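You operate a simulated robot arm through the tools that you are given. There is no shell and no other tool. Be economical: measure what you need, move in short steps, check, and stop when the job is done.

The job below is to be done with a simulated robot arm. You get a single attempt, and the scene is never put back.

Task
Clamp the green cloth in the grip tray, soap the small white brush and scrub its mark off.
Fine: use the yellow soap bar; the brush goes back.

Only the result counts: the job must be done as asked and must still hold three seconds after the hand-in. Knocking over, shifting, dropping, spilling or breaking anything else fails it. Flat cloth is picked up by pressing the open fingertips on it (5 to 10 N) and closing them slowly along it; thin cloth reads only 2 to 8 mm in the jaws.

Robot
A 6-joint arm with a two-finger parallel gripper, fixed in place. Base frame: the origin is at the foot of the arm, x ahead of it, y to its left, z up; the work surface is at about z = 75. Units: cm, rad, N and s.
With the tool pointing down near the work surface it reaches from about 26 to 68 cm from the base axis. Its first joint turns from -1.152 to 1.152 rad. Payload 2.9 kg.
The tool frame sits at the grasp point between the pads (the TCP): z along the fingers, y along the line on which they close. The tips reach 3 cm beyond it. The gripper opens to 11 cm. The fingers are 2 cm wide and 1 cm thick; the gripper's body (4.8 by 11.2 cm) begins 5.5 cm behind the TCP.
Orientation is told as [roll, pitch, yaw] about the base's x, y, z axes, in that order, counted from this pose: with the fingers straight down and closing along the base's y, the tool's x points along the base's -x, its y along +y and its z along -z.

Tools
- The arm moves only by the tool jog_arm. Its argument "plan" is a list of rows, each an object of numbers (a shift or turn left out is 0, a gripper value left out holds the last): "tx", "ty", "tz": the shift along the base's x, y, z in units of 30 mm (1.0 is 30 mm); "ax", "ay", "az": the turn, a rotation vector about the base's x, y, z in units of 4 degrees (1.0 is 4 degrees). In form: [{"tx": .., "ty": .., "tz": .., "ax": .., "ay": .., "az": ..}, ...]. A call has 1 to 10 rows; each row shifts and turns the commanded pose from where the row before left it. "grip" is the finger opening in cm, from 0 to 11, set as the call begins (left out, the last holds). A call with a number of a shift or a turn outside -1 to 1 is refused whole. Rows are played at 5 a second. More than 5 cm and 0.15 rad between two rows, or a gripper value outside its range, and nothing of the call is played. A pose out of reach is approached as far as the arm can. The call stops where the force on the tool passes 40 N (or 10 N more than at its start, if that is more) or the arm is blocked; 0.2 s more then pass. The fingers move at their own pace (about 10.8 cm/s each) and stop on an object; they squeeze with about 24 N. The grip force told is the motor's: it shows also when the fingers shut on nothing. Time passes only in rows, and 0.2 s behind the last, so rows that do not move let the fingers close. The reply holds the time, the measured pose of the TCP, the force on the tool along the base axes, the opening and the grip force, in the units named above and with some noise, and new pictures: "pictures" is both (left out), scene, wrist or none.
- Cameras (640 x 400 px; columns grow to the right, rows downward): "scene" is fixed at [6.17, 41.65, 139.73]; the picture's right is [-0.88, -0.47, 0.00], its down [-0.20, 0.37, -0.91] and it looks along [0.42, -0.80, -0.42] (base axes); focal length 328 px, centre (320, 200). "wrist" rides on the gripper at [7.2, 1.7, -10.3] in the tool frame; the picture's right is [-0.23, 0.97, 0.00], its down [-0.76, -0.18, -0.62] and it looks along [-0.61, -0.14, 0.78] (tool axes); focal length 222 px, centre (320, 200).
- probe_pixels(camera, pixels): there is no depth. For up to 12 entries [column, row, z] of the newest picture of that camera ("zoom" is the newest enlarged one), the place [x, y] in the base frame at which the ray of that pixel passes the height z, good to about 0.2 cm. No time passes.
- inspect(camera, box): a new picture of the part [left, top, right, bottom] of that camera's present view, enlarged. No time passes.
- finish_job(): hands the job in; it is judged then, once.

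Work in short steps. Measure before you move; look again where a grasp or a placing could have gone wrong, and mend it. You have 80 turns and 170 pictures in all, those below and enlarged ones among them. Open the gripper and draw the arm clear of the work before you hand the job in, unless the task says otherwise; then end with one line.

The tools are called by a JSON object that holds its "op" and its "data". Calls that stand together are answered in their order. jog_arm: Moves the arm, as the interface text tells. Its arguments: {"type":"object","properties":{"plan":{"type":"array","items":{"type":"object","properties":{"tx":{"type":"number"},"ty":{"type":"number"},"tz":{"type":"number"},"ax":{"type":"number"},"ay":{"type":"number"},"az":{"type":"number"}}}},"grip":{"type":"number"},"pictures":{"type":"string","enum":["both","scene","wrist","none"]}},"required":["plan"]} The other tools are called the same way: probe_pixels (camera, pixels) gives the place at which the rays of pixels pass given heights; inspect (camera, box) takes an enlarged picture of a part of a camera's view; finish_job () hands the job in.

At the start:

```text
time_s: 0.0
position: [32.73, -30.4, 116.72]
tool_rot: [0.0, 0.0, 0.0]
force: [-0.5, -0.1, -0.4]
finger_gap: 10.96
grip_force: 0.0
```

scene: 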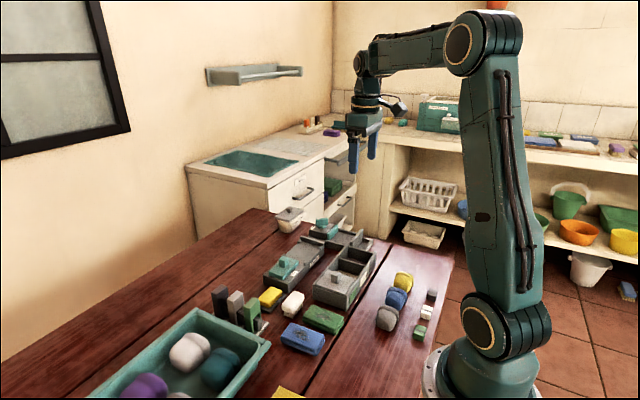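
wrist: 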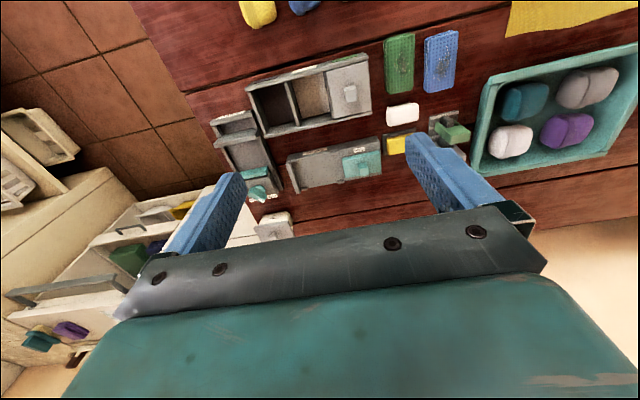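

I look at the table closely first: the trays around (320,270) and the small items around (270,310) in the scene view.

{"op": "inspect", "data": {"camera": "scene", "box": [200, 200, 460, 362]}}

{"op": "inspect", "data": {"camera": "wrist", "box": [180, 0, 500, 200]}}

{"op": "inspect", "data": {"camera": "scene", "box": [80, 270, 340, 400]}}

```text
2.46 times, centred on (330, 281) of scene
```

zoom: 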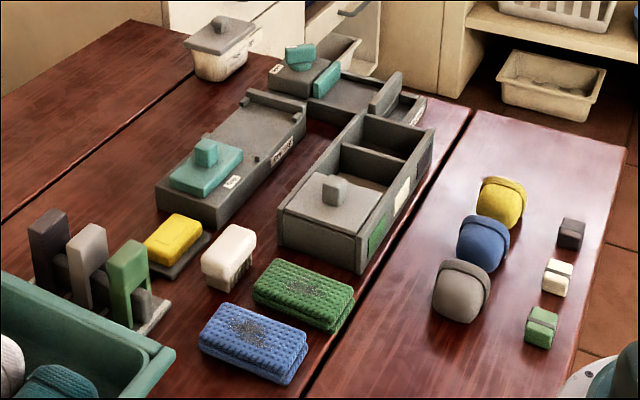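

```text
2.00 times, centred on (340, 100) of wrist
```

zoom: 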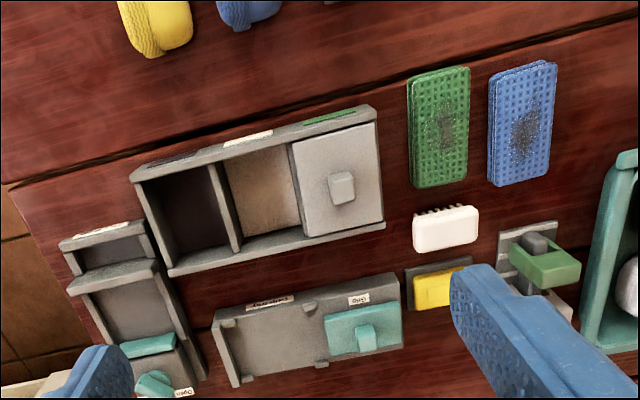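

```text
2.46 times, centred on (210, 335) of scene
```

zoom: 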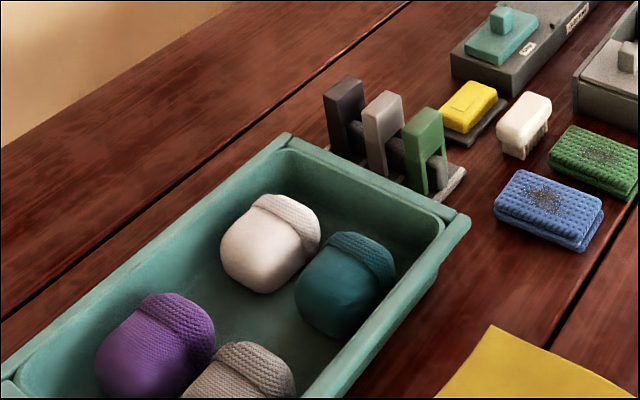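

I probe the main item positions in the scene picture and move closer for the labels.

{"op": "probe_pixels", "data": {"camera": "scene", "pixels": [[301, 338, 78], [323, 318, 78], [292, 300, 79], [271, 296, 78], [285, 266, 79], [325, 222, 79], [335, 283, 80], [345, 235, 79], [240, 312, 82], [403, 280, 78], [425, 312, 76]]}}

{"op": "inspect", "data": {"camera": "wrist", "box": [270, 130, 400, 211]}}

{"op": "inspect", "data": {"camera": "scene", "box": [250, 205, 394, 295]}}

```text
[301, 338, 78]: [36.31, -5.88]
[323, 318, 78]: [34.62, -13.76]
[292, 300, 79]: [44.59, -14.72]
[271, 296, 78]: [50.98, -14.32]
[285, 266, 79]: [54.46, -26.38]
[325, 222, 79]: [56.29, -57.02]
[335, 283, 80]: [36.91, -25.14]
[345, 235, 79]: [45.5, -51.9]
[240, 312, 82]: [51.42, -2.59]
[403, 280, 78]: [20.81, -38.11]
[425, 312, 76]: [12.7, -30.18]
```

```text
4.92 times, centred on (335, 170) of wrist
```

zoom: 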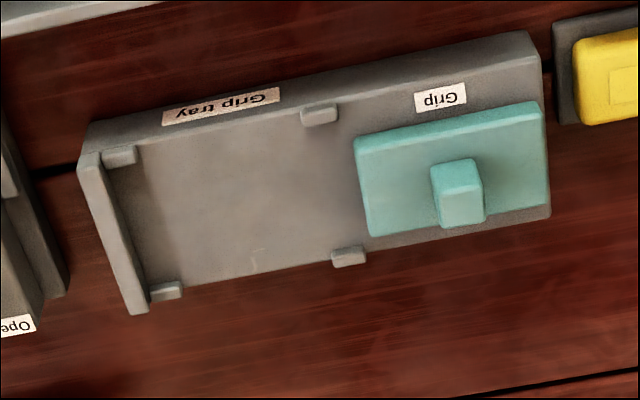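

```text
4.44 times, centred on (322, 250) of scene
```

zoom: 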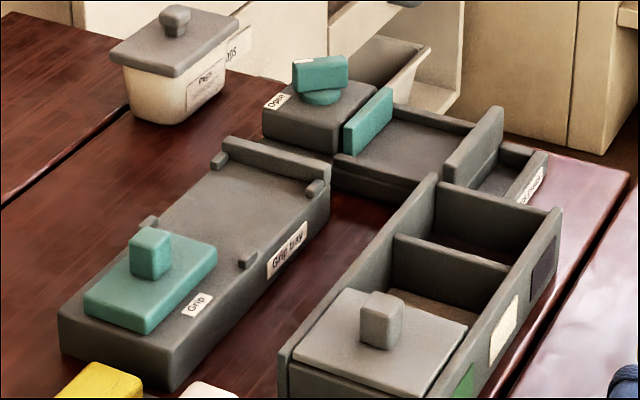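

Grip tray (teal "Grip" slide) is at about (54,-26). I move the wrist camera over to look at the cloth, brush, soap and cubes.

{"op": "jog_arm", "data": {"plan": [{"tx": -0.6, "ty": 0.8, "tz": -0.6}, {"tx": -0.6, "ty": 0.8, "tz": -0.6}, {"tx": -0.6, "ty": 0.8, "tz": -0.6}, {"tx": -0.6, "ty": 0.8, "tz": -0.6}, {"tx": -0.6, "ty": 0.8, "tz": -0.6}], "pictures": "wrist"}}

{"op": "inspect", "data": {"camera": "scene", "box": [360, 255, 460, 355]}}

{"op": "inspect", "data": {"camera": "scene", "box": [200, 275, 360, 375]}}

```text
time_s: 1.2
position: [23.51, -18.46, 107.59]
tool_rot: [0.001, -0.001, 0.0]
force: [-0.1, -0.1, 1.1]
finger_gap: 11.02
grip_force: 0.1
```

wrist: 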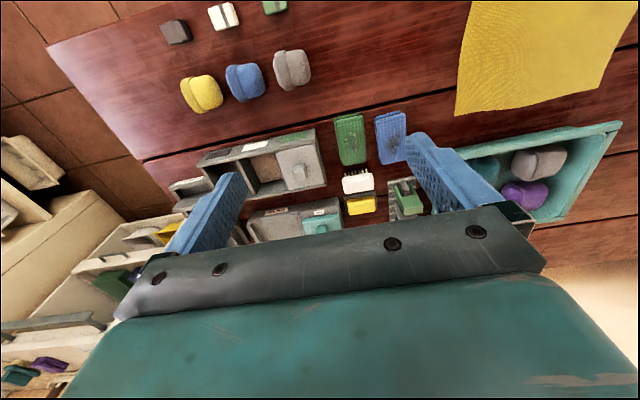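

```text
4.00 times, centred on (410, 305) of scene
```

zoom: 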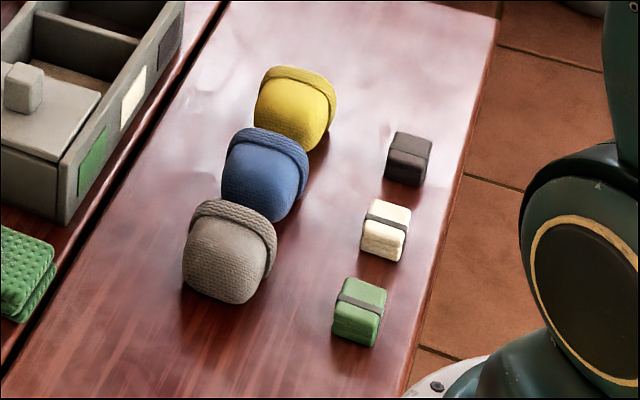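

```text
4.00 times, centred on (280, 325) of scene
```

zoom: 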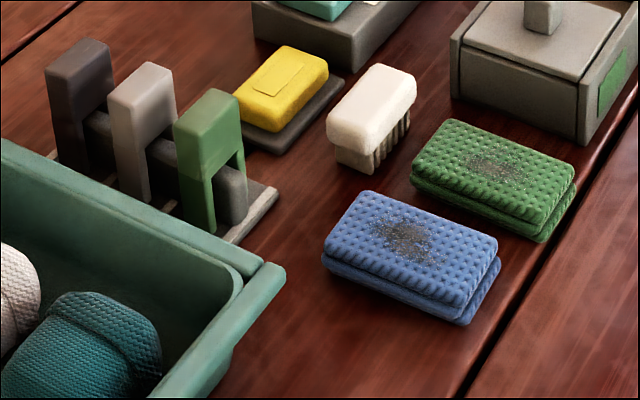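

Cloth, brush (white handle, bristles down), and soap on a dark plate are clear. I probe their corners in the enlarged scene picture.

{"op": "probe_pixels", "data": {"camera": "zoom", "pixels": [[540, 243, 75], [412, 190, 75], [576, 190, 75], [450, 120, 77.5], [575, 180, 77.5], [540, 225, 77.5], [412, 175, 77.5], [337, 165, 75], [380, 175, 75], [410, 132, 75], [282, 153, 75], [345, 78, 75]]}}

{"op": "inspect", "data": {"camera": "wrist", "box": [230, 95, 430, 245]}}

```text
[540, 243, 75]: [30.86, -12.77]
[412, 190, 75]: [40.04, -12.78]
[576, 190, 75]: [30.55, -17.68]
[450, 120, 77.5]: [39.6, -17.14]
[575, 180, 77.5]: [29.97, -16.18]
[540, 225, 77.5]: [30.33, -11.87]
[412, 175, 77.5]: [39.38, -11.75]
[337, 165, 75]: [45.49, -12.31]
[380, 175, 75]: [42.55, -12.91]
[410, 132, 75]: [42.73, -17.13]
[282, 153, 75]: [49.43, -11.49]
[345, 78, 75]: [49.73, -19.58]
```

```text
2.67 times, centred on (330, 170) of wrist
```

zoom: 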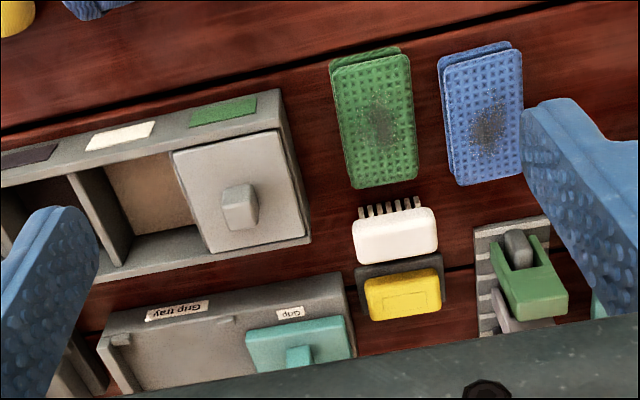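

I triangulate the heights with the same features in the wrist view.

{"op": "probe_pixels", "data": {"camera": "zoom", "pixels": [[333, 70, 77], [408, 56, 77], [418, 180, 77], [352, 188, 77], [354, 219, 80], [434, 207, 80], [438, 244, 80], [358, 263, 80], [365, 278, 78], [442, 312, 78], [320, 328, 80], [300, 350, 80]]}}

{"op": "inspect", "data": {"camera": "scene", "box": [250, 215, 410, 315]}}

```text
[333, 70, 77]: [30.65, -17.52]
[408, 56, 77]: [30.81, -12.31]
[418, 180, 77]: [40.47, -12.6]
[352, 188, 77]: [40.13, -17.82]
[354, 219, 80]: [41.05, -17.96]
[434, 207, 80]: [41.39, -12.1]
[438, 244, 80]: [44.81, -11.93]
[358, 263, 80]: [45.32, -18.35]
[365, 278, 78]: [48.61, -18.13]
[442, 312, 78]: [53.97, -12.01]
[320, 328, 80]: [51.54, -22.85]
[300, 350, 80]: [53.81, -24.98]
```

```text
4.00 times, centred on (330, 265) of scene
```

zoom: 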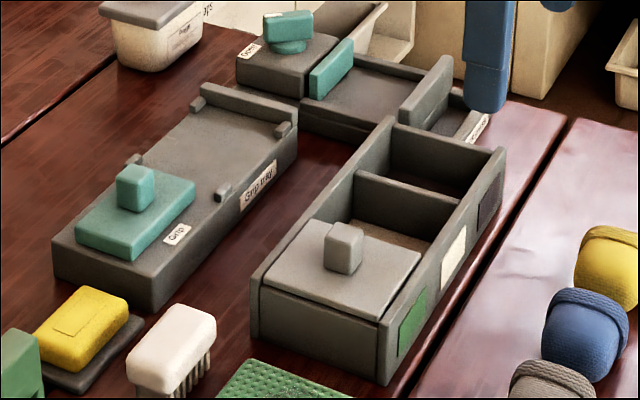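

Brush about (44,-15), top near z 79; cloth centre (35.3,-15), top near 76.7. Now I measure the grip tray in this enlarged picture.

{"op": "probe_pixels", "data": {"camera": "zoom", "pixels": [[57, 277, 75], [155, 312, 75], [297, 160, 75], [52, 240, 78], [155, 278, 78], [298, 135, 78], [222, 196, 78], [135, 165, 78], [75, 238, 78.5], [135, 260, 78], [195, 187, 78.5], [135, 182, 82]]}}

{"op": "jog_arm", "data": {"plan": [{"tx": 0.8, "ty": -0.9}, {"tx": 0.8, "ty": -0.9}, {"tx": 0.8, "ty": -0.9}, {"tx": 0.8, "ty": -0.9}], "pictures": "wrist"}}

```text
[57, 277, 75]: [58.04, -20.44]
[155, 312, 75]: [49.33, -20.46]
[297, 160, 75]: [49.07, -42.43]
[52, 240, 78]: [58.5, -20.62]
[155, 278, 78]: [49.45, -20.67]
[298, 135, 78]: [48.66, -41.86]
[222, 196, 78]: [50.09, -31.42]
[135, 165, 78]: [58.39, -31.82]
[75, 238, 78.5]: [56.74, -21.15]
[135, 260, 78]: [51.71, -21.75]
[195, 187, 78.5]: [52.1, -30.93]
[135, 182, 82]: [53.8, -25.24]
```

```text
time_s: 2.2
position: [33.53, -29.1, 107.56]
tool_rot: [0.0, -0.001, 0.0]
force: [0.1, -0.4, 0.8]
finger_gap: 11.0
grip_force: 0.2
```

wrist: 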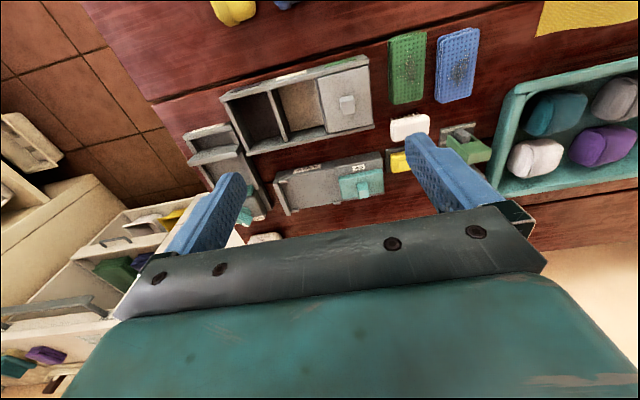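

I enlarge the grip tray in the wrist view to measure the stops.

{"op": "inspect", "data": {"camera": "wrist", "box": [265, 145, 393, 225]}}

```text
5.00 times, centred on (329, 185) of wrist
```

zoom: 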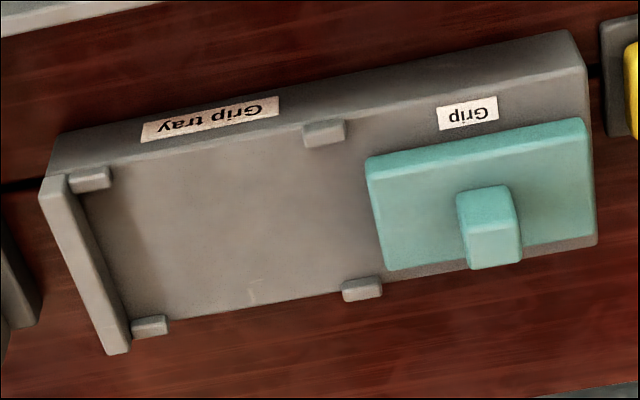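

{"op": "probe_pixels", "data": {"camera": "zoom", "pixels": [[66, 180, 79.5], [128, 350, 79.5], [90, 190, 78], [108, 185, 78.3], [150, 333, 78.3], [325, 142, 78.3], [360, 282, 78.3], [388, 270, 78.3], [367, 160, 79.3], [583, 120, 79.3], [595, 225, 79.3], [488, 205, 82]]}}

```text
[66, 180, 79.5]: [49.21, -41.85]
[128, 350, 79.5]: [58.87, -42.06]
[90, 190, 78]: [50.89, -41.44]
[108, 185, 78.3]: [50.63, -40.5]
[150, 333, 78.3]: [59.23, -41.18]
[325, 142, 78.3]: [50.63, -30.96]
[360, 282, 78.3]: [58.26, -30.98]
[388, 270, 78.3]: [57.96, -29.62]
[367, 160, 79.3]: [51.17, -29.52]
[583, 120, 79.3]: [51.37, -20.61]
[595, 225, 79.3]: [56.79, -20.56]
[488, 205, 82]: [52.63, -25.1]
```

Bed of the grip tray: x 50.6–57.7, y -41 to -30, floor ~78; the 9.8×5.2 cm cloth fits with its long axis along y. I move above the cloth.

{"op": "jog_arm", "data": {"plan": [{"tx": 0.118, "ty": 0.94, "tz": -0.6}, {"tx": 0.118, "ty": 0.94, "tz": -0.6}, {"tx": 0.118, "ty": 0.94, "tz": -0.6}, {"tx": 0.118, "ty": 0.94, "tz": -0.6}, {"tx": 0.118, "ty": 0.94, "tz": -0.6}, {"tz": -0.9}, {"tz": -0.9}, {"tz": -0.9}], "grip": 7}}

```text
time_s: 4.0
position: [35.09, -15.14, 90.69]
tool_rot: [0.0, 0.001, -0.001]
force: [0.2, -0.3, 0.0]
finger_gap: 7.0
grip_force: 0.1
```

scene: 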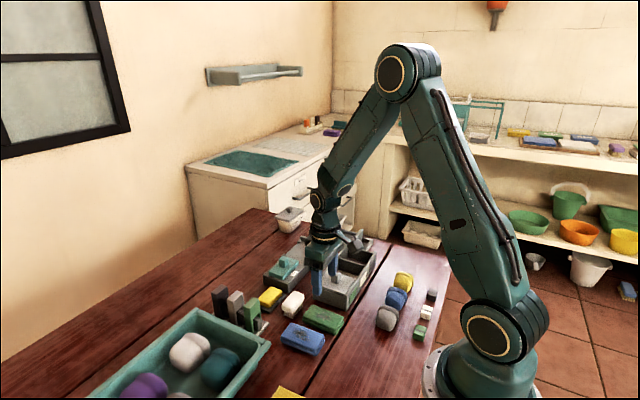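
wrist: 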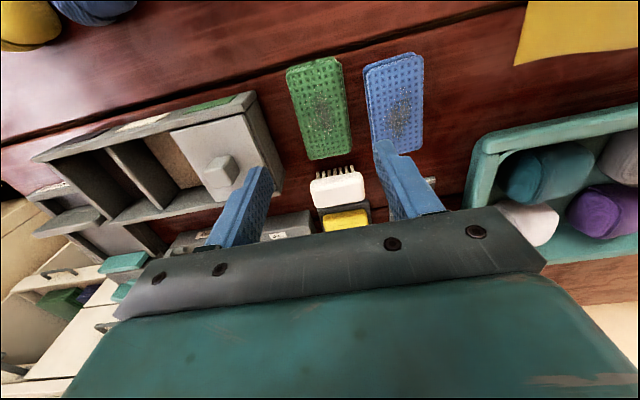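

{"op": "inspect", "data": {"camera": "wrist", "box": [240, 30, 450, 240]}}

{"op": "probe_pixels", "data": {"camera": "wrist", "pixels": [[288, 68, 76.7], [342, 58, 76.7], [352, 152, 76.7], [309, 159, 76.7], [322, 115, 76.7], [364, 68, 76.7], [283, 175, 80], [252, 93, 80]]}}

```text
1.90 times, centred on (345, 135) of wrist
```

zoom: 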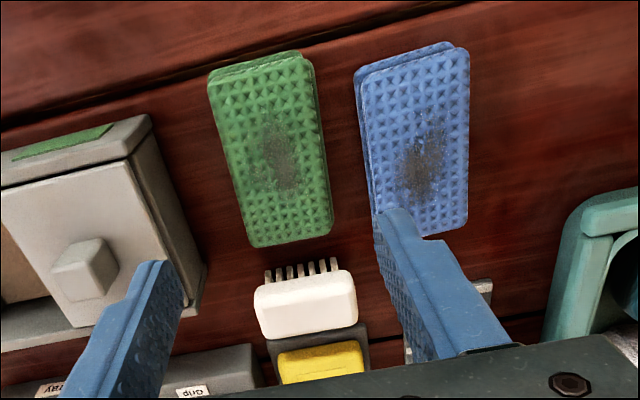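

```text
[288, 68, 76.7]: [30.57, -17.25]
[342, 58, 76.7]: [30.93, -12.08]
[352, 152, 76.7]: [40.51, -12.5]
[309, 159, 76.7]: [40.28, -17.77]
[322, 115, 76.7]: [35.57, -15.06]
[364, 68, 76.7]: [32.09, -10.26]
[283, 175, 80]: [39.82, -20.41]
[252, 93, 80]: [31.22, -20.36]
```

Cloth centre (35.5,-14.95), edges y -17.5/-12.3; blue cloth edge at -10.2 and box at -20.4. I narrow to 6.2 and descend in two stages.

{"op": "jog_arm", "data": {"plan": [{"tx": 0.12, "ty": 0.03, "tz": -0.5}, {"tz": -0.9}, {"tz": -0.9}, {"tz": -0.8}], "grip": 6.2, "pictures": "both"}}

{"op": "inspect", "data": {"camera": "scene", "box": [260, 270, 380, 370]}}

{"op": "inspect", "data": {"camera": "wrist", "box": [200, 100, 470, 260]}}

```text
time_s: 5.0
position: [35.62, -14.82, 81.12]
tool_rot: [0.0, 0.0, 0.0]
force: [0.9, 0.3, 1.1]
finger_gap: 6.21
grip_force: 0.0
```

scene: 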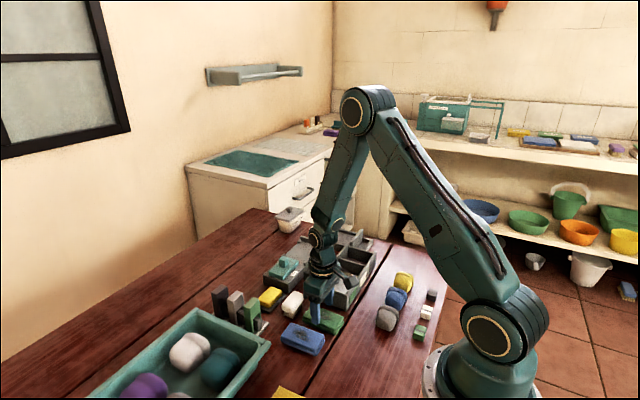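
wrist: 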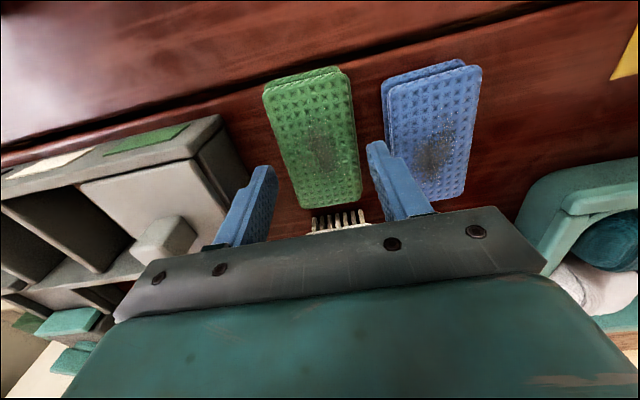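

```text
4.00 times, centred on (320, 320) of scene
```

zoom: 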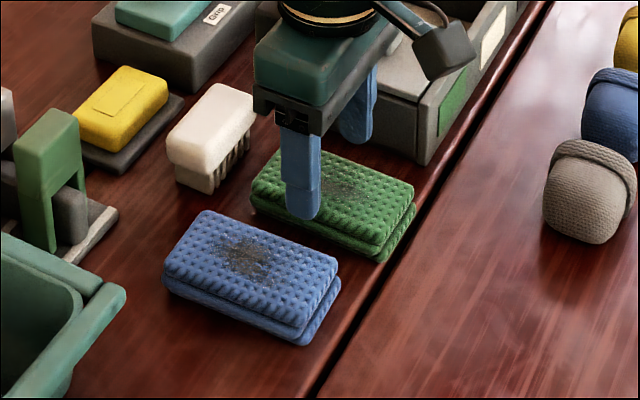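

```text
2.37 times, centred on (335, 180) of wrist
```

zoom: 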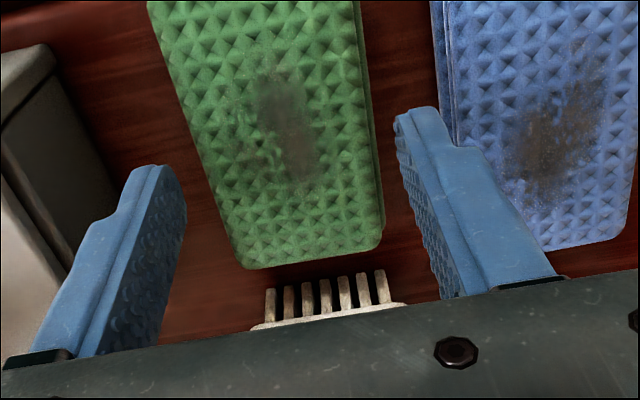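

Fingers straddle the cloth cleanly. Lower to tips just above the table.

{"op": "jog_arm", "data": {"plan": [{"ty": -0.03, "tz": -0.45}, {"tz": -0.4}, {}], "pictures": "none"}}

{"op": "jog_arm", "data": {"plan": [{}, {}, {}], "grip": 4.6, "pictures": "wrist"}}

{"op": "inspect", "data": {"camera": "scene", "box": [260, 270, 380, 370]}}

```text
time_s: 5.8
position: [35.58, -15.03, 78.65]
tool_rot: [-0.001, 0.0, 0.0]
force: [0.2, 0.1, -1.0]
finger_gap: 6.18
grip_force: 0.1
```

```text
time_s: 6.6
position: [35.53, -15.04, 78.66]
tool_rot: [0.0, 0.0, -0.001]
force: [0.3, 0.5, 0.8]
finger_gap: 5.28
grip_force: 24.3
```

wrist: 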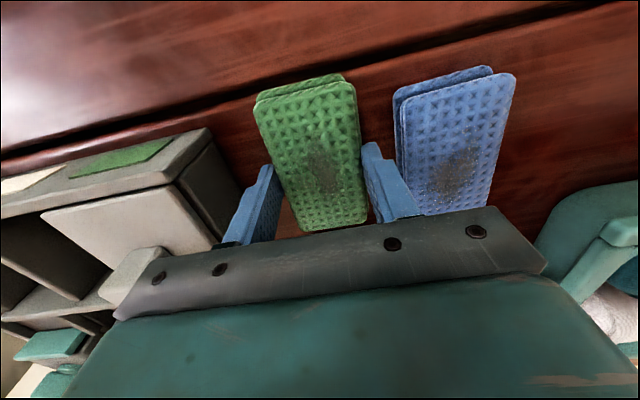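

```text
4.00 times, centred on (320, 320) of scene
```

zoom: 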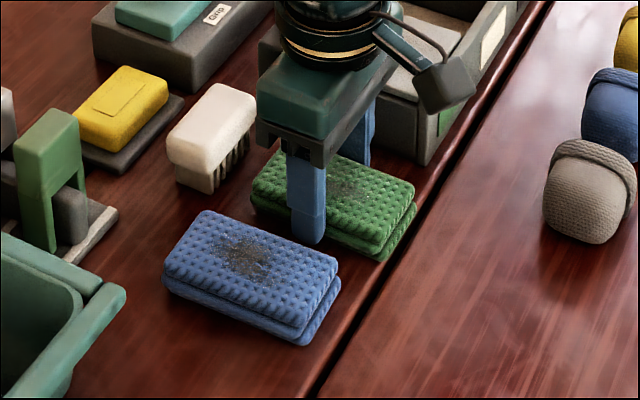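

Fingers stopped at 5.28 on the cloth with 24 N: it is firm. Lift and look.

{"op": "jog_arm", "data": {"plan": [{"tz": 0.6}, {"tz": 0.8}, {"tz": 0.8}, {"tz": 0.8}, {"tz": 0.8}], "pictures": "scene"}}

{"op": "inspect", "data": {"camera": "scene", "box": [240, 200, 400, 350]}}

```text
time_s: 7.8
position: [35.48, -15.13, 90.36]
tool_rot: [-0.001, 0.0, 0.001]
force: [-0.2, 0.3, -0.1]
finger_gap: 5.3
grip_force: 23.9
```

scene: 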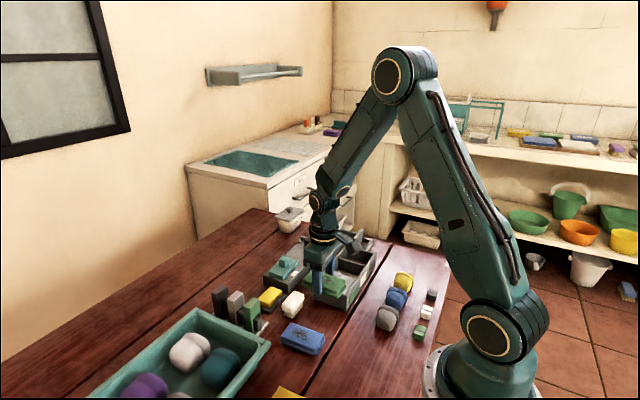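

```text
2.67 times, centred on (320, 275) of scene
```

zoom: 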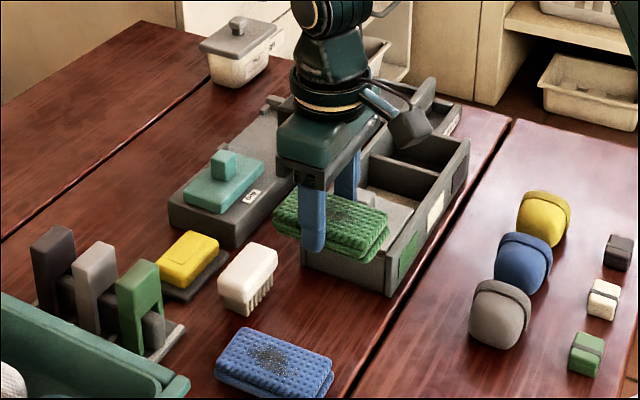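

Cloth held level. Carry it over the grip tray while turning -90°.

{"op": "jog_arm", "data": {"plan": [{"tx": 0.62, "ty": -0.696, "tz": 0.15, "az": -1}, {"tx": 0.62, "ty": -0.696, "tz": 0.15, "az": -1}, {"tx": 0.62, "ty": -0.696, "tz": 0.15, "az": -1}, {"tx": 0.62, "ty": -0.696, "tz": 0.15, "az": -1}, {"tx": 0.62, "ty": -0.696, "tz": 0.15, "az": -1}, {"tx": 0.62, "ty": -0.696, "tz": 0.15, "az": -1}, {"tx": 0.62, "ty": -0.696, "tz": 0.15, "az": -1}, {"tx": 0.62, "ty": -0.696, "tz": 0.15, "az": -1}, {"tx": 0.62, "ty": -0.696, "tz": 0.15, "az": -1}, {"tx": 0.62, "ty": -0.696, "tz": 0.15, "az": -1}], "pictures": "none"}}

{"op": "jog_arm", "data": {"plan": [{"az": -1}, {"az": -1}, {"az": -1}, {"az": -1}, {"az": -1}, {"az": -1}, {"az": -1}, {"az": -1}, {"az": -1}, {"az": -1}], "pictures": "none"}}

{"op": "jog_arm", "data": {"plan": [{"az": -1}, {"az": -1}, {"az": -0.5}]}}

{"op": "inspect", "data": {"camera": "wrist", "box": [180, 40, 480, 240]}}

```text
time_s: 10.0
position: [54.06, -36.22, 94.6]
tool_rot: [0.001, 0.0, -0.7]
force: [-0.3, 0.0, 0.3]
finger_gap: 5.28
grip_force: 23.8
```

```text
time_s: 12.2
position: [54.03, -36.04, 94.65]
tool_rot: [0.0, 0.0, -1.398]
force: [0.0, 0.5, -0.4]
finger_gap: 5.27
grip_force: 24.2
```

```text
time_s: 13.0
position: [54.08, -36.08, 94.56]
tool_rot: [-0.001, 0.001, -1.572]
force: [0.7, 0.6, -0.7]
finger_gap: 5.28
grip_force: 23.5
```

scene: 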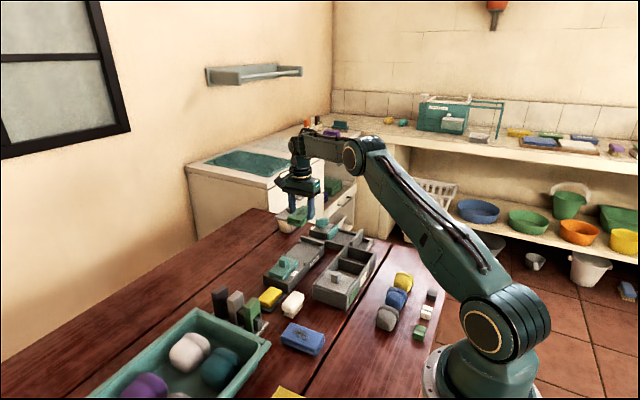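
wrist: 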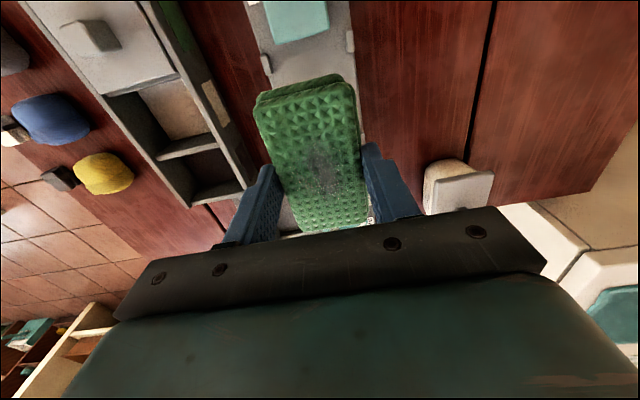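

```text
2.00 times, centred on (330, 140) of wrist
```

zoom: 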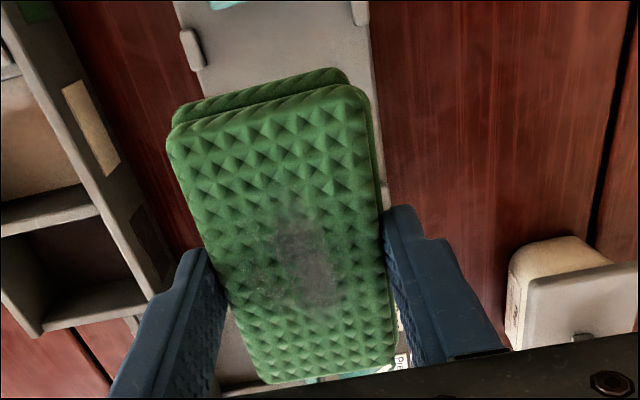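

I check where the cloth sits in the jaws, and re-measure the slide's front edge from the scene.

{"op": "probe_pixels", "data": {"camera": "wrist", "pixels": [[263, 110, 92.6], [353, 85, 92.6], [367, 220, 92.6], [303, 231, 92.6], [262, 62, 78.3], [350, 42, 78.3], [268, 40, 79.3], [328, 28, 79.3]]}}

{"op": "inspect", "data": {"camera": "scene", "box": [250, 215, 350, 295]}}

```text
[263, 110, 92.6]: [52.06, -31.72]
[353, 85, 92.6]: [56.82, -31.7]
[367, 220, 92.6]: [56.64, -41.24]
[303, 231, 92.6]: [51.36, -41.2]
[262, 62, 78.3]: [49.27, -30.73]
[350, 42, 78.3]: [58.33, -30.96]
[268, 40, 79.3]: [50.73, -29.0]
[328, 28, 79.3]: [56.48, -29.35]
```

```text
5.00 times, centred on (300, 255) of scene
```

zoom: 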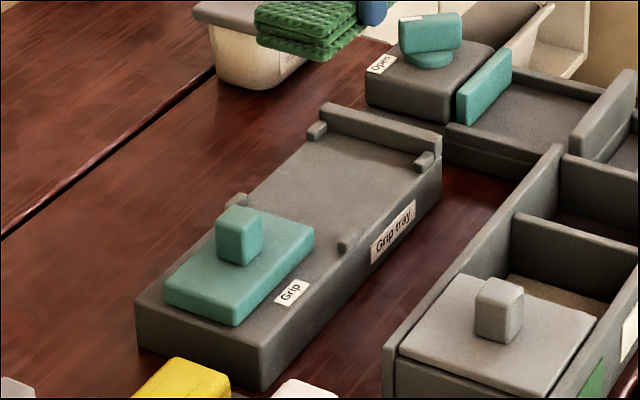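

{"op": "probe_pixels", "data": {"camera": "zoom", "pixels": [[328, 127, 78], [425, 153, 78], [316, 143, 78], [418, 172, 78], [237, 205, 78.5], [343, 250, 78], [315, 237, 79], [237, 326, 78], [166, 290, 79], [240, 215, 82.5], [240, 262, 79.3], [316, 235, 79.3]]}}

```text
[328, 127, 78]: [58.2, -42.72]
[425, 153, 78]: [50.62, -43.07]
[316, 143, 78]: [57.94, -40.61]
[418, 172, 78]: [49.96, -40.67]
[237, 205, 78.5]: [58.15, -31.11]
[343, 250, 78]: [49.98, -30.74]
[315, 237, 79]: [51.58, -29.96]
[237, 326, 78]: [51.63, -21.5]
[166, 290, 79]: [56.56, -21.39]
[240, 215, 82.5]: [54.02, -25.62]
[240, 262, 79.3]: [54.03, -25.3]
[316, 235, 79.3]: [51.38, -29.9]
```

Cloth centre is now at y≈-36.4; I shift +0.3 and lower it to just above the bed (needs TCP ≈81.65).

{"op": "jog_arm", "data": {"plan": [{"ty": 0.1, "tz": -0.8}, {"tz": -0.9}, {"tz": -0.9}, {"tz": -0.8}, {"tz": -0.4}, {}]}}

{"op": "inspect", "data": {"camera": "scene", "box": [240, 205, 360, 295]}}

{"op": "inspect", "data": {"camera": "wrist", "box": [180, 40, 480, 240]}}

```text
time_s: 14.4
position: [54.13, -35.75, 83.19]
tool_rot: [0.0, 0.0, -1.571]
force: [-0.9, 0.1, -0.3]
finger_gap: 5.3
grip_force: 24.0
```

scene: 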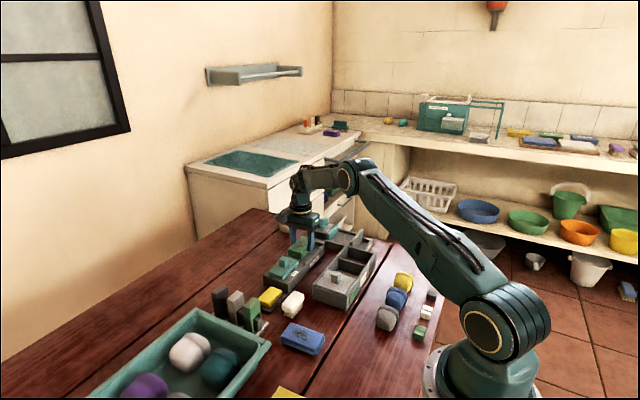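
wrist: 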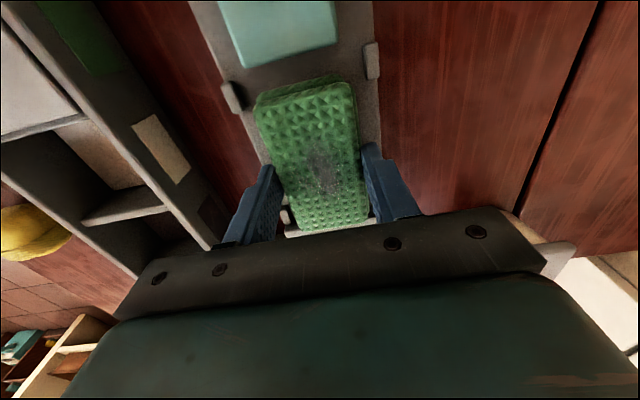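

```text
4.44 times, centred on (300, 250) of scene
```

zoom: 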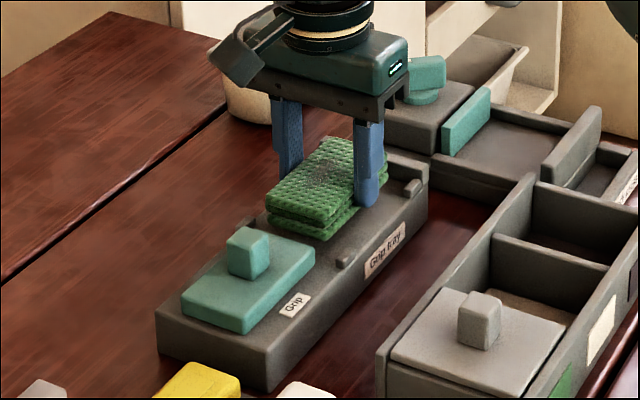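

```text
2.00 times, centred on (330, 140) of wrist
```

zoom: 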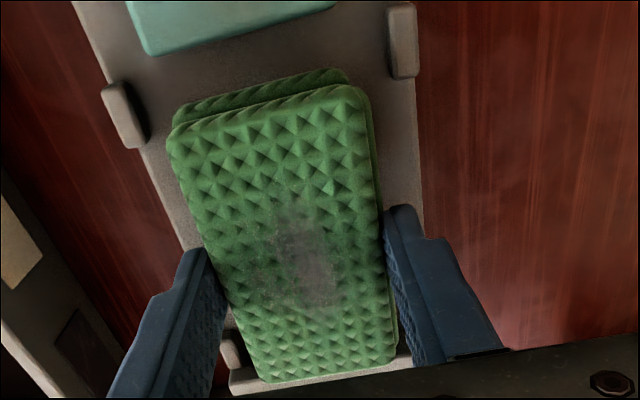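

{"op": "probe_pixels", "data": {"camera": "zoom", "pixels": [[262, 382, 81.2], [392, 360, 81.2], [168, 140, 81.2], [362, 92, 81.2], [240, 370, 79.5], [400, 343, 79.5], [232, 345, 78.5], [125, 110, 78.5], [152, 55, 79], [337, 5, 79]]}}

```text
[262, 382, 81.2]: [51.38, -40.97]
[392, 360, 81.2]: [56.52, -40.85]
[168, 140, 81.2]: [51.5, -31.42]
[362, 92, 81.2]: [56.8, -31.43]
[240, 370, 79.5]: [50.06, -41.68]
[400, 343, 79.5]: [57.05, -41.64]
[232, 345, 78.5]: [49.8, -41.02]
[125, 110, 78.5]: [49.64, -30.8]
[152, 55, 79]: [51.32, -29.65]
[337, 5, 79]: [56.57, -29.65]
```

Cloth spans y -41.0..-31.4, x 51.5..56.7: inside the bed. Lower to contact.

{"op": "jog_arm", "data": {"plan": [{"tz": -0.25}, {"tz": -0.15}, {"tz": -0.07}, {}], "pictures": "none"}}

```text
time_s: 15.4
position: [54.04, -35.59, 82.25]
tool_rot: [0.003, -0.003, -1.57]
force: [-8.0, 7.0, 28.1]
finger_gap: 5.26
grip_force: 23.8
```

Contact at 82.25 with 28 N; ease up a little and look.

{"op": "jog_arm", "data": {"plan": [{"tz": 0.1}, {}], "pictures": "wrist"}}

{"op": "inspect", "data": {"camera": "scene", "box": [240, 205, 360, 295]}}

{"op": "inspect", "data": {"camera": "wrist", "box": [180, 40, 480, 240]}}

```text
time_s: 16.0
position: [54.05, -35.61, 82.14]
tool_rot: [0.002, -0.001, -1.571]
force: [0.7, 2.8, 13.1]
finger_gap: 5.27
grip_force: 23.3
```

wrist: 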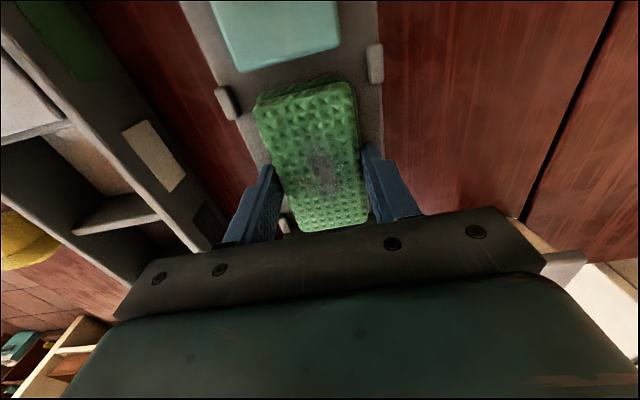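

```text
4.44 times, centred on (300, 250) of scene
```

zoom: 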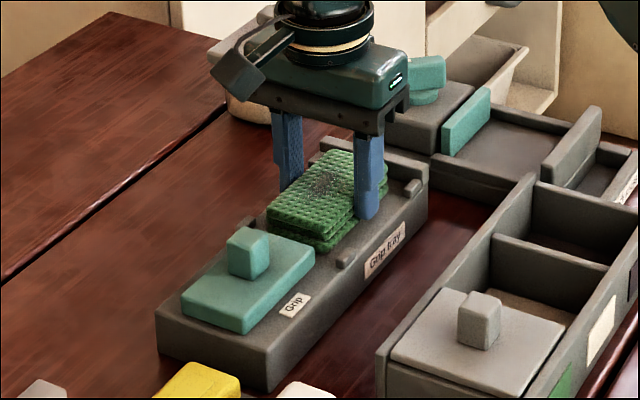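

```text
2.00 times, centred on (330, 140) of wrist
```

zoom: 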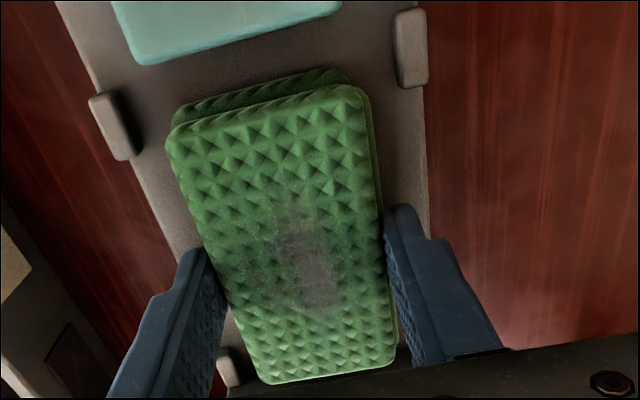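

The cloth sits on the bed. Release to 6.8 and rise.

{"op": "jog_arm", "data": {"plan": [{}, {"tz": 0.3}, {"tz": 0.7}, {"tz": 0.8}, {"tz": 0.8}, {"tz": 0.6}], "grip": 6.8, "pictures": "wrist"}}

{"op": "inspect", "data": {"camera": "wrist", "box": [180, 0, 480, 240]}}

{"op": "inspect", "data": {"camera": "scene", "box": [240, 205, 360, 295]}}

```text
time_s: 17.4
position: [54.05, -35.77, 91.81]
tool_rot: [0.0, 0.001, -1.569]
force: [-0.9, -0.3, -0.5]
finger_gap: 6.8
grip_force: 0.0
```

wrist: 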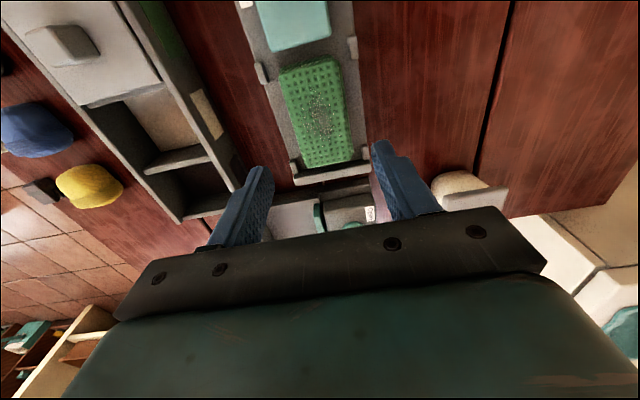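

```text
1.67 times, centred on (330, 120) of wrist
```

zoom: 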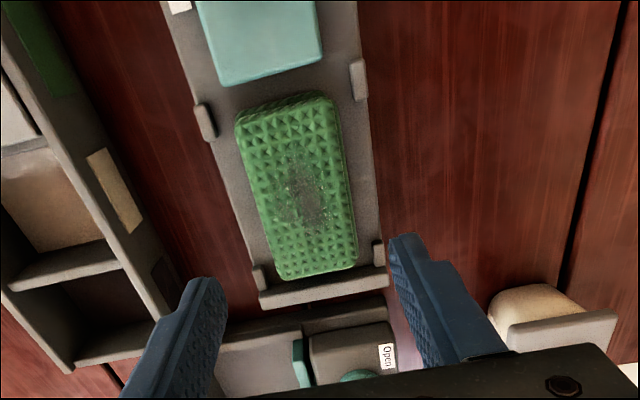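

```text
4.44 times, centred on (300, 250) of scene
```

zoom: 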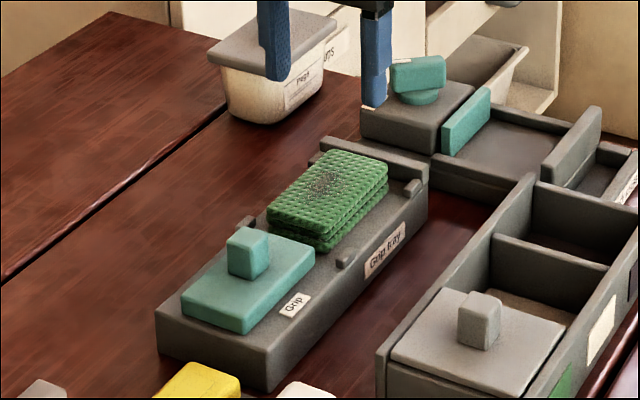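

Cloth lies properly. Now go above the slide knob (54,-25.4).

{"op": "jog_arm", "data": {"plan": [{"ty": 0.87}, {"ty": 0.87}, {"ty": 0.87}, {"ty": 0.85}, {"tz": -0.8}], "grip": 4.5}}

{"op": "inspect", "data": {"camera": "wrist", "box": [180, 0, 480, 240]}}

{"op": "inspect", "data": {"camera": "scene", "box": [240, 205, 360, 295]}}

```text
time_s: 18.6
position: [54.1, -25.67, 89.28]
tool_rot: [0.001, -0.001, -1.573]
force: [-0.3, -0.7, 0.7]
finger_gap: 4.47
grip_force: 0.0
```

scene: 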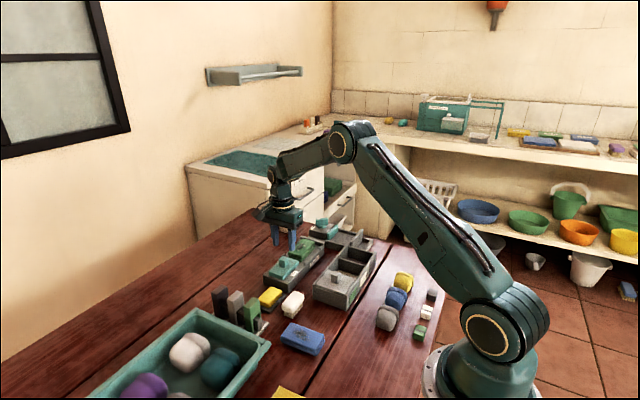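
wrist: 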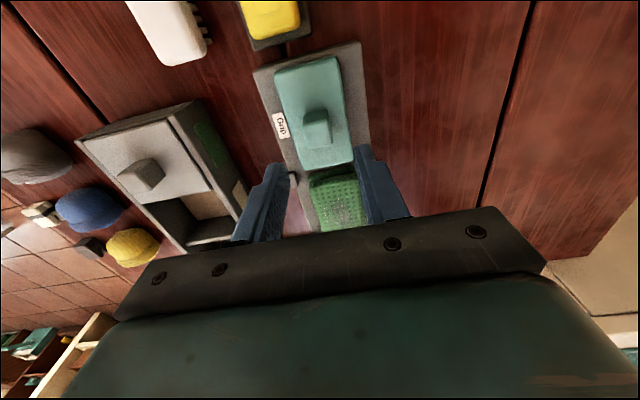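

```text
1.67 times, centred on (330, 120) of wrist
```

zoom: 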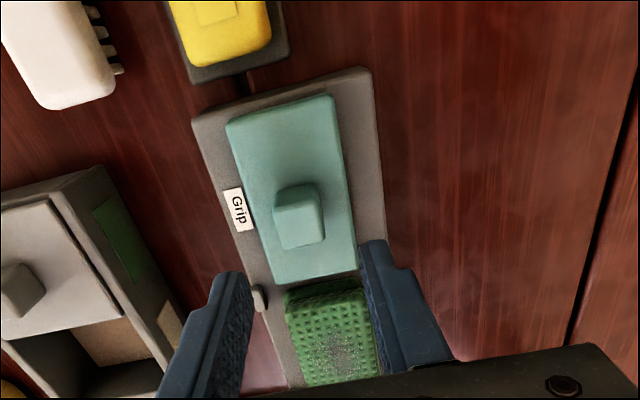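

```text
4.44 times, centred on (300, 250) of scene
```

zoom: 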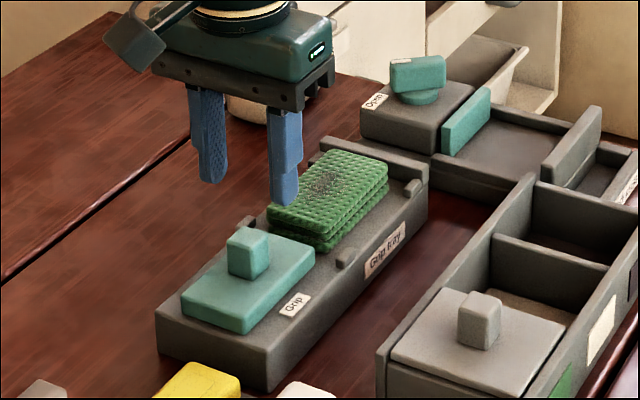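

{"op": "probe_pixels", "data": {"camera": "wrist", "pixels": [[301, 111, 81.5], [327, 109, 81.5], [333, 143, 81.5], [308, 148, 81.5], [306, 115, 82.5], [331, 142, 82.5]]}}

{"op": "probe_pixels", "data": {"camera": "zoom", "pixels": [[228, 240, 82], [253, 248, 82], [270, 236, 82], [240, 227, 82], [250, 280, 79.3], [270, 262, 79.3], [228, 270, 79.3]]}}

```text
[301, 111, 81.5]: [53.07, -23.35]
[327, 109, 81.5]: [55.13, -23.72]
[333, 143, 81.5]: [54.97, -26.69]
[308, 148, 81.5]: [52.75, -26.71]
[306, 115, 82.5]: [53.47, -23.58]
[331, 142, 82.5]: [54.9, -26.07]
```

```text
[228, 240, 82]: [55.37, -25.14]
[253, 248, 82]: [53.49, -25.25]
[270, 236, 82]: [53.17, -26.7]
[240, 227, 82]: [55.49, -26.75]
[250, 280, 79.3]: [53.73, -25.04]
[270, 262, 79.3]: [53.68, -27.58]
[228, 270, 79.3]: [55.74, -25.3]
```

Knob centred at about (54.1,-25.6), as is the TCP. Descend with tips to ~80.3 and close on the knob.

{"op": "jog_arm", "data": {"plan": [{"tz": -0.8}, {"tz": -0.7}, {"tz": -0.5}, {}], "pictures": "none"}}

{"op": "jog_arm", "data": {"plan": [{}, {}, {}], "grip": 1.2, "pictures": "wrist"}}

```text
time_s: 19.6
position: [54.17, -25.42, 83.24]
tool_rot: [0.002, 0.0, -1.571]
force: [-0.5, 1.9, 6.8]
finger_gap: 4.57
grip_force: 0.2
```

```text
time_s: 20.4
position: [54.07, -25.48, 83.36]
tool_rot: [-0.004, 0.0, -1.573]
force: [-16.6, -1.3, 18.4]
finger_gap: 2.43
grip_force: 12.4
```

wrist: 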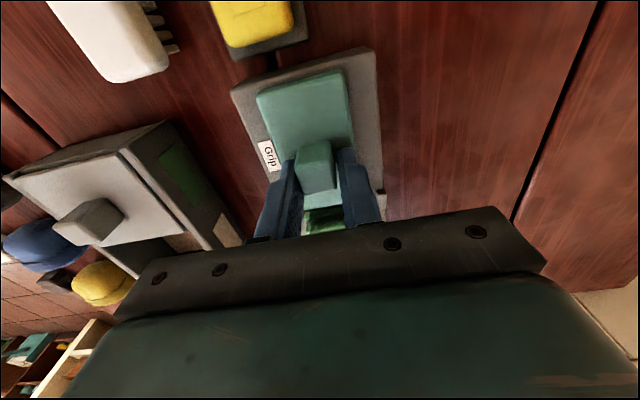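

Tips are touching the plate (18 N); raise a little.

{"op": "jog_arm", "data": {"plan": [{"tz": 0.1}, {}, {}], "pictures": "none"}}

```text
time_s: 21.2
position: [54.09, -25.42, 83.28]
tool_rot: [-0.002, 0.002, -1.571]
force: [-13.5, -9.7, -16.1]
finger_gap: 2.18
grip_force: 44.8
```

Gripped at 2.18. Relax the vertical/x strain a bit, then begin sliding toward -y.

{"op": "jog_arm", "data": {"plan": [{"tz": -0.05, "tx": -0.04}, {}, {"ty": -0.1}, {"ty": -0.1}, {"ty": -0.1}], "pictures": "none"}}

```text
time_s: 22.4
position: [53.93, -26.1, 83.28]
tool_rot: [0.0, 0.001, -1.566]
force: [5.6, 5.8, -24.9]
finger_gap: 2.22
grip_force: 45.3
```

It slides (y -26.1). Reduce the upward strain and continue.

{"op": "jog_arm", "data": {"plan": [{"tz": -0.06, "tx": 0.01}, {"ty": -0.12}, {"ty": -0.12}, {"ty": -0.12}, {}], "pictures": "wrist"}}

{"op": "inspect", "data": {"camera": "scene", "box": [240, 205, 360, 295]}}

```text
time_s: 23.6
position: [54.07, -27.41, 83.25]
tool_rot: [0.0, 0.0, -1.572]
force: [-1.4, -1.1, -10.1]
finger_gap: 2.17
grip_force: 44.8
```

wrist: 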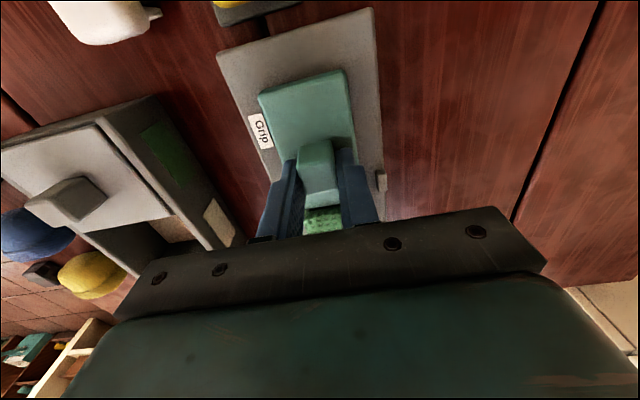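

```text
4.44 times, centred on (300, 250) of scene
```

zoom: 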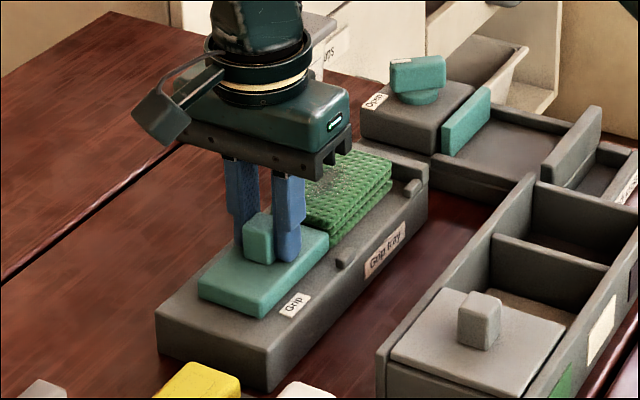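

The plate is about at the cloth's edge. Continue in small steps until it resists.

{"op": "jog_arm", "data": {"plan": [{"ty": -0.06}, {"ty": -0.06}, {"ty": -0.06}, {"ty": -0.06}, {}], "pictures": "none"}}

```text
time_s: 24.8
position: [53.95, -27.91, 83.37]
tool_rot: [-0.001, 0.001, -1.566]
force: [-0.2, 21.6, 1.5]
finger_gap: 2.22
grip_force: 44.6
```

Resistance has risen to 21.6 N at y -27.9; one more small push.

{"op": "jog_arm", "data": {"plan": [{"ty": -0.05}, {"ty": -0.05}, {}], "pictures": "wrist"}}

{"op": "inspect", "data": {"camera": "scene", "box": [240, 205, 360, 295]}}

```text
time_s: 25.5
position: [54.01, -27.89, 83.24]
tool_rot: [-0.005, 0.007, -1.563]
force: [-3.6, 8.4, 3.1]
finger_gap: 2.21
grip_force: 44.9
stopped in row 3: the force on the tool passed its limit (the readings are from after the stop); the commanded pose is now the measured one
```

wrist: 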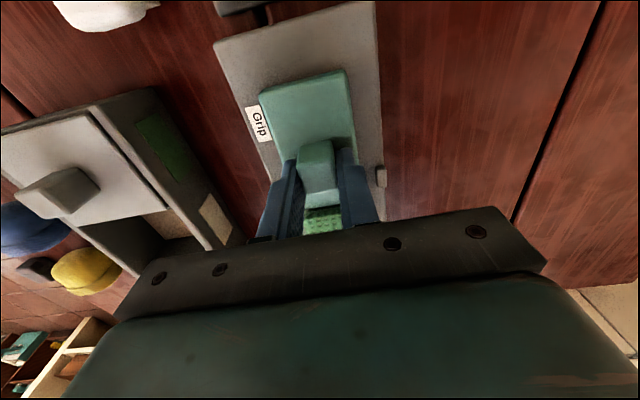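

```text
4.44 times, centred on (300, 250) of scene
```

zoom: 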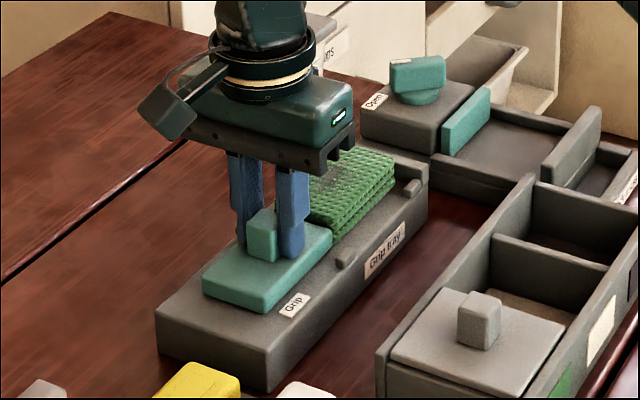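

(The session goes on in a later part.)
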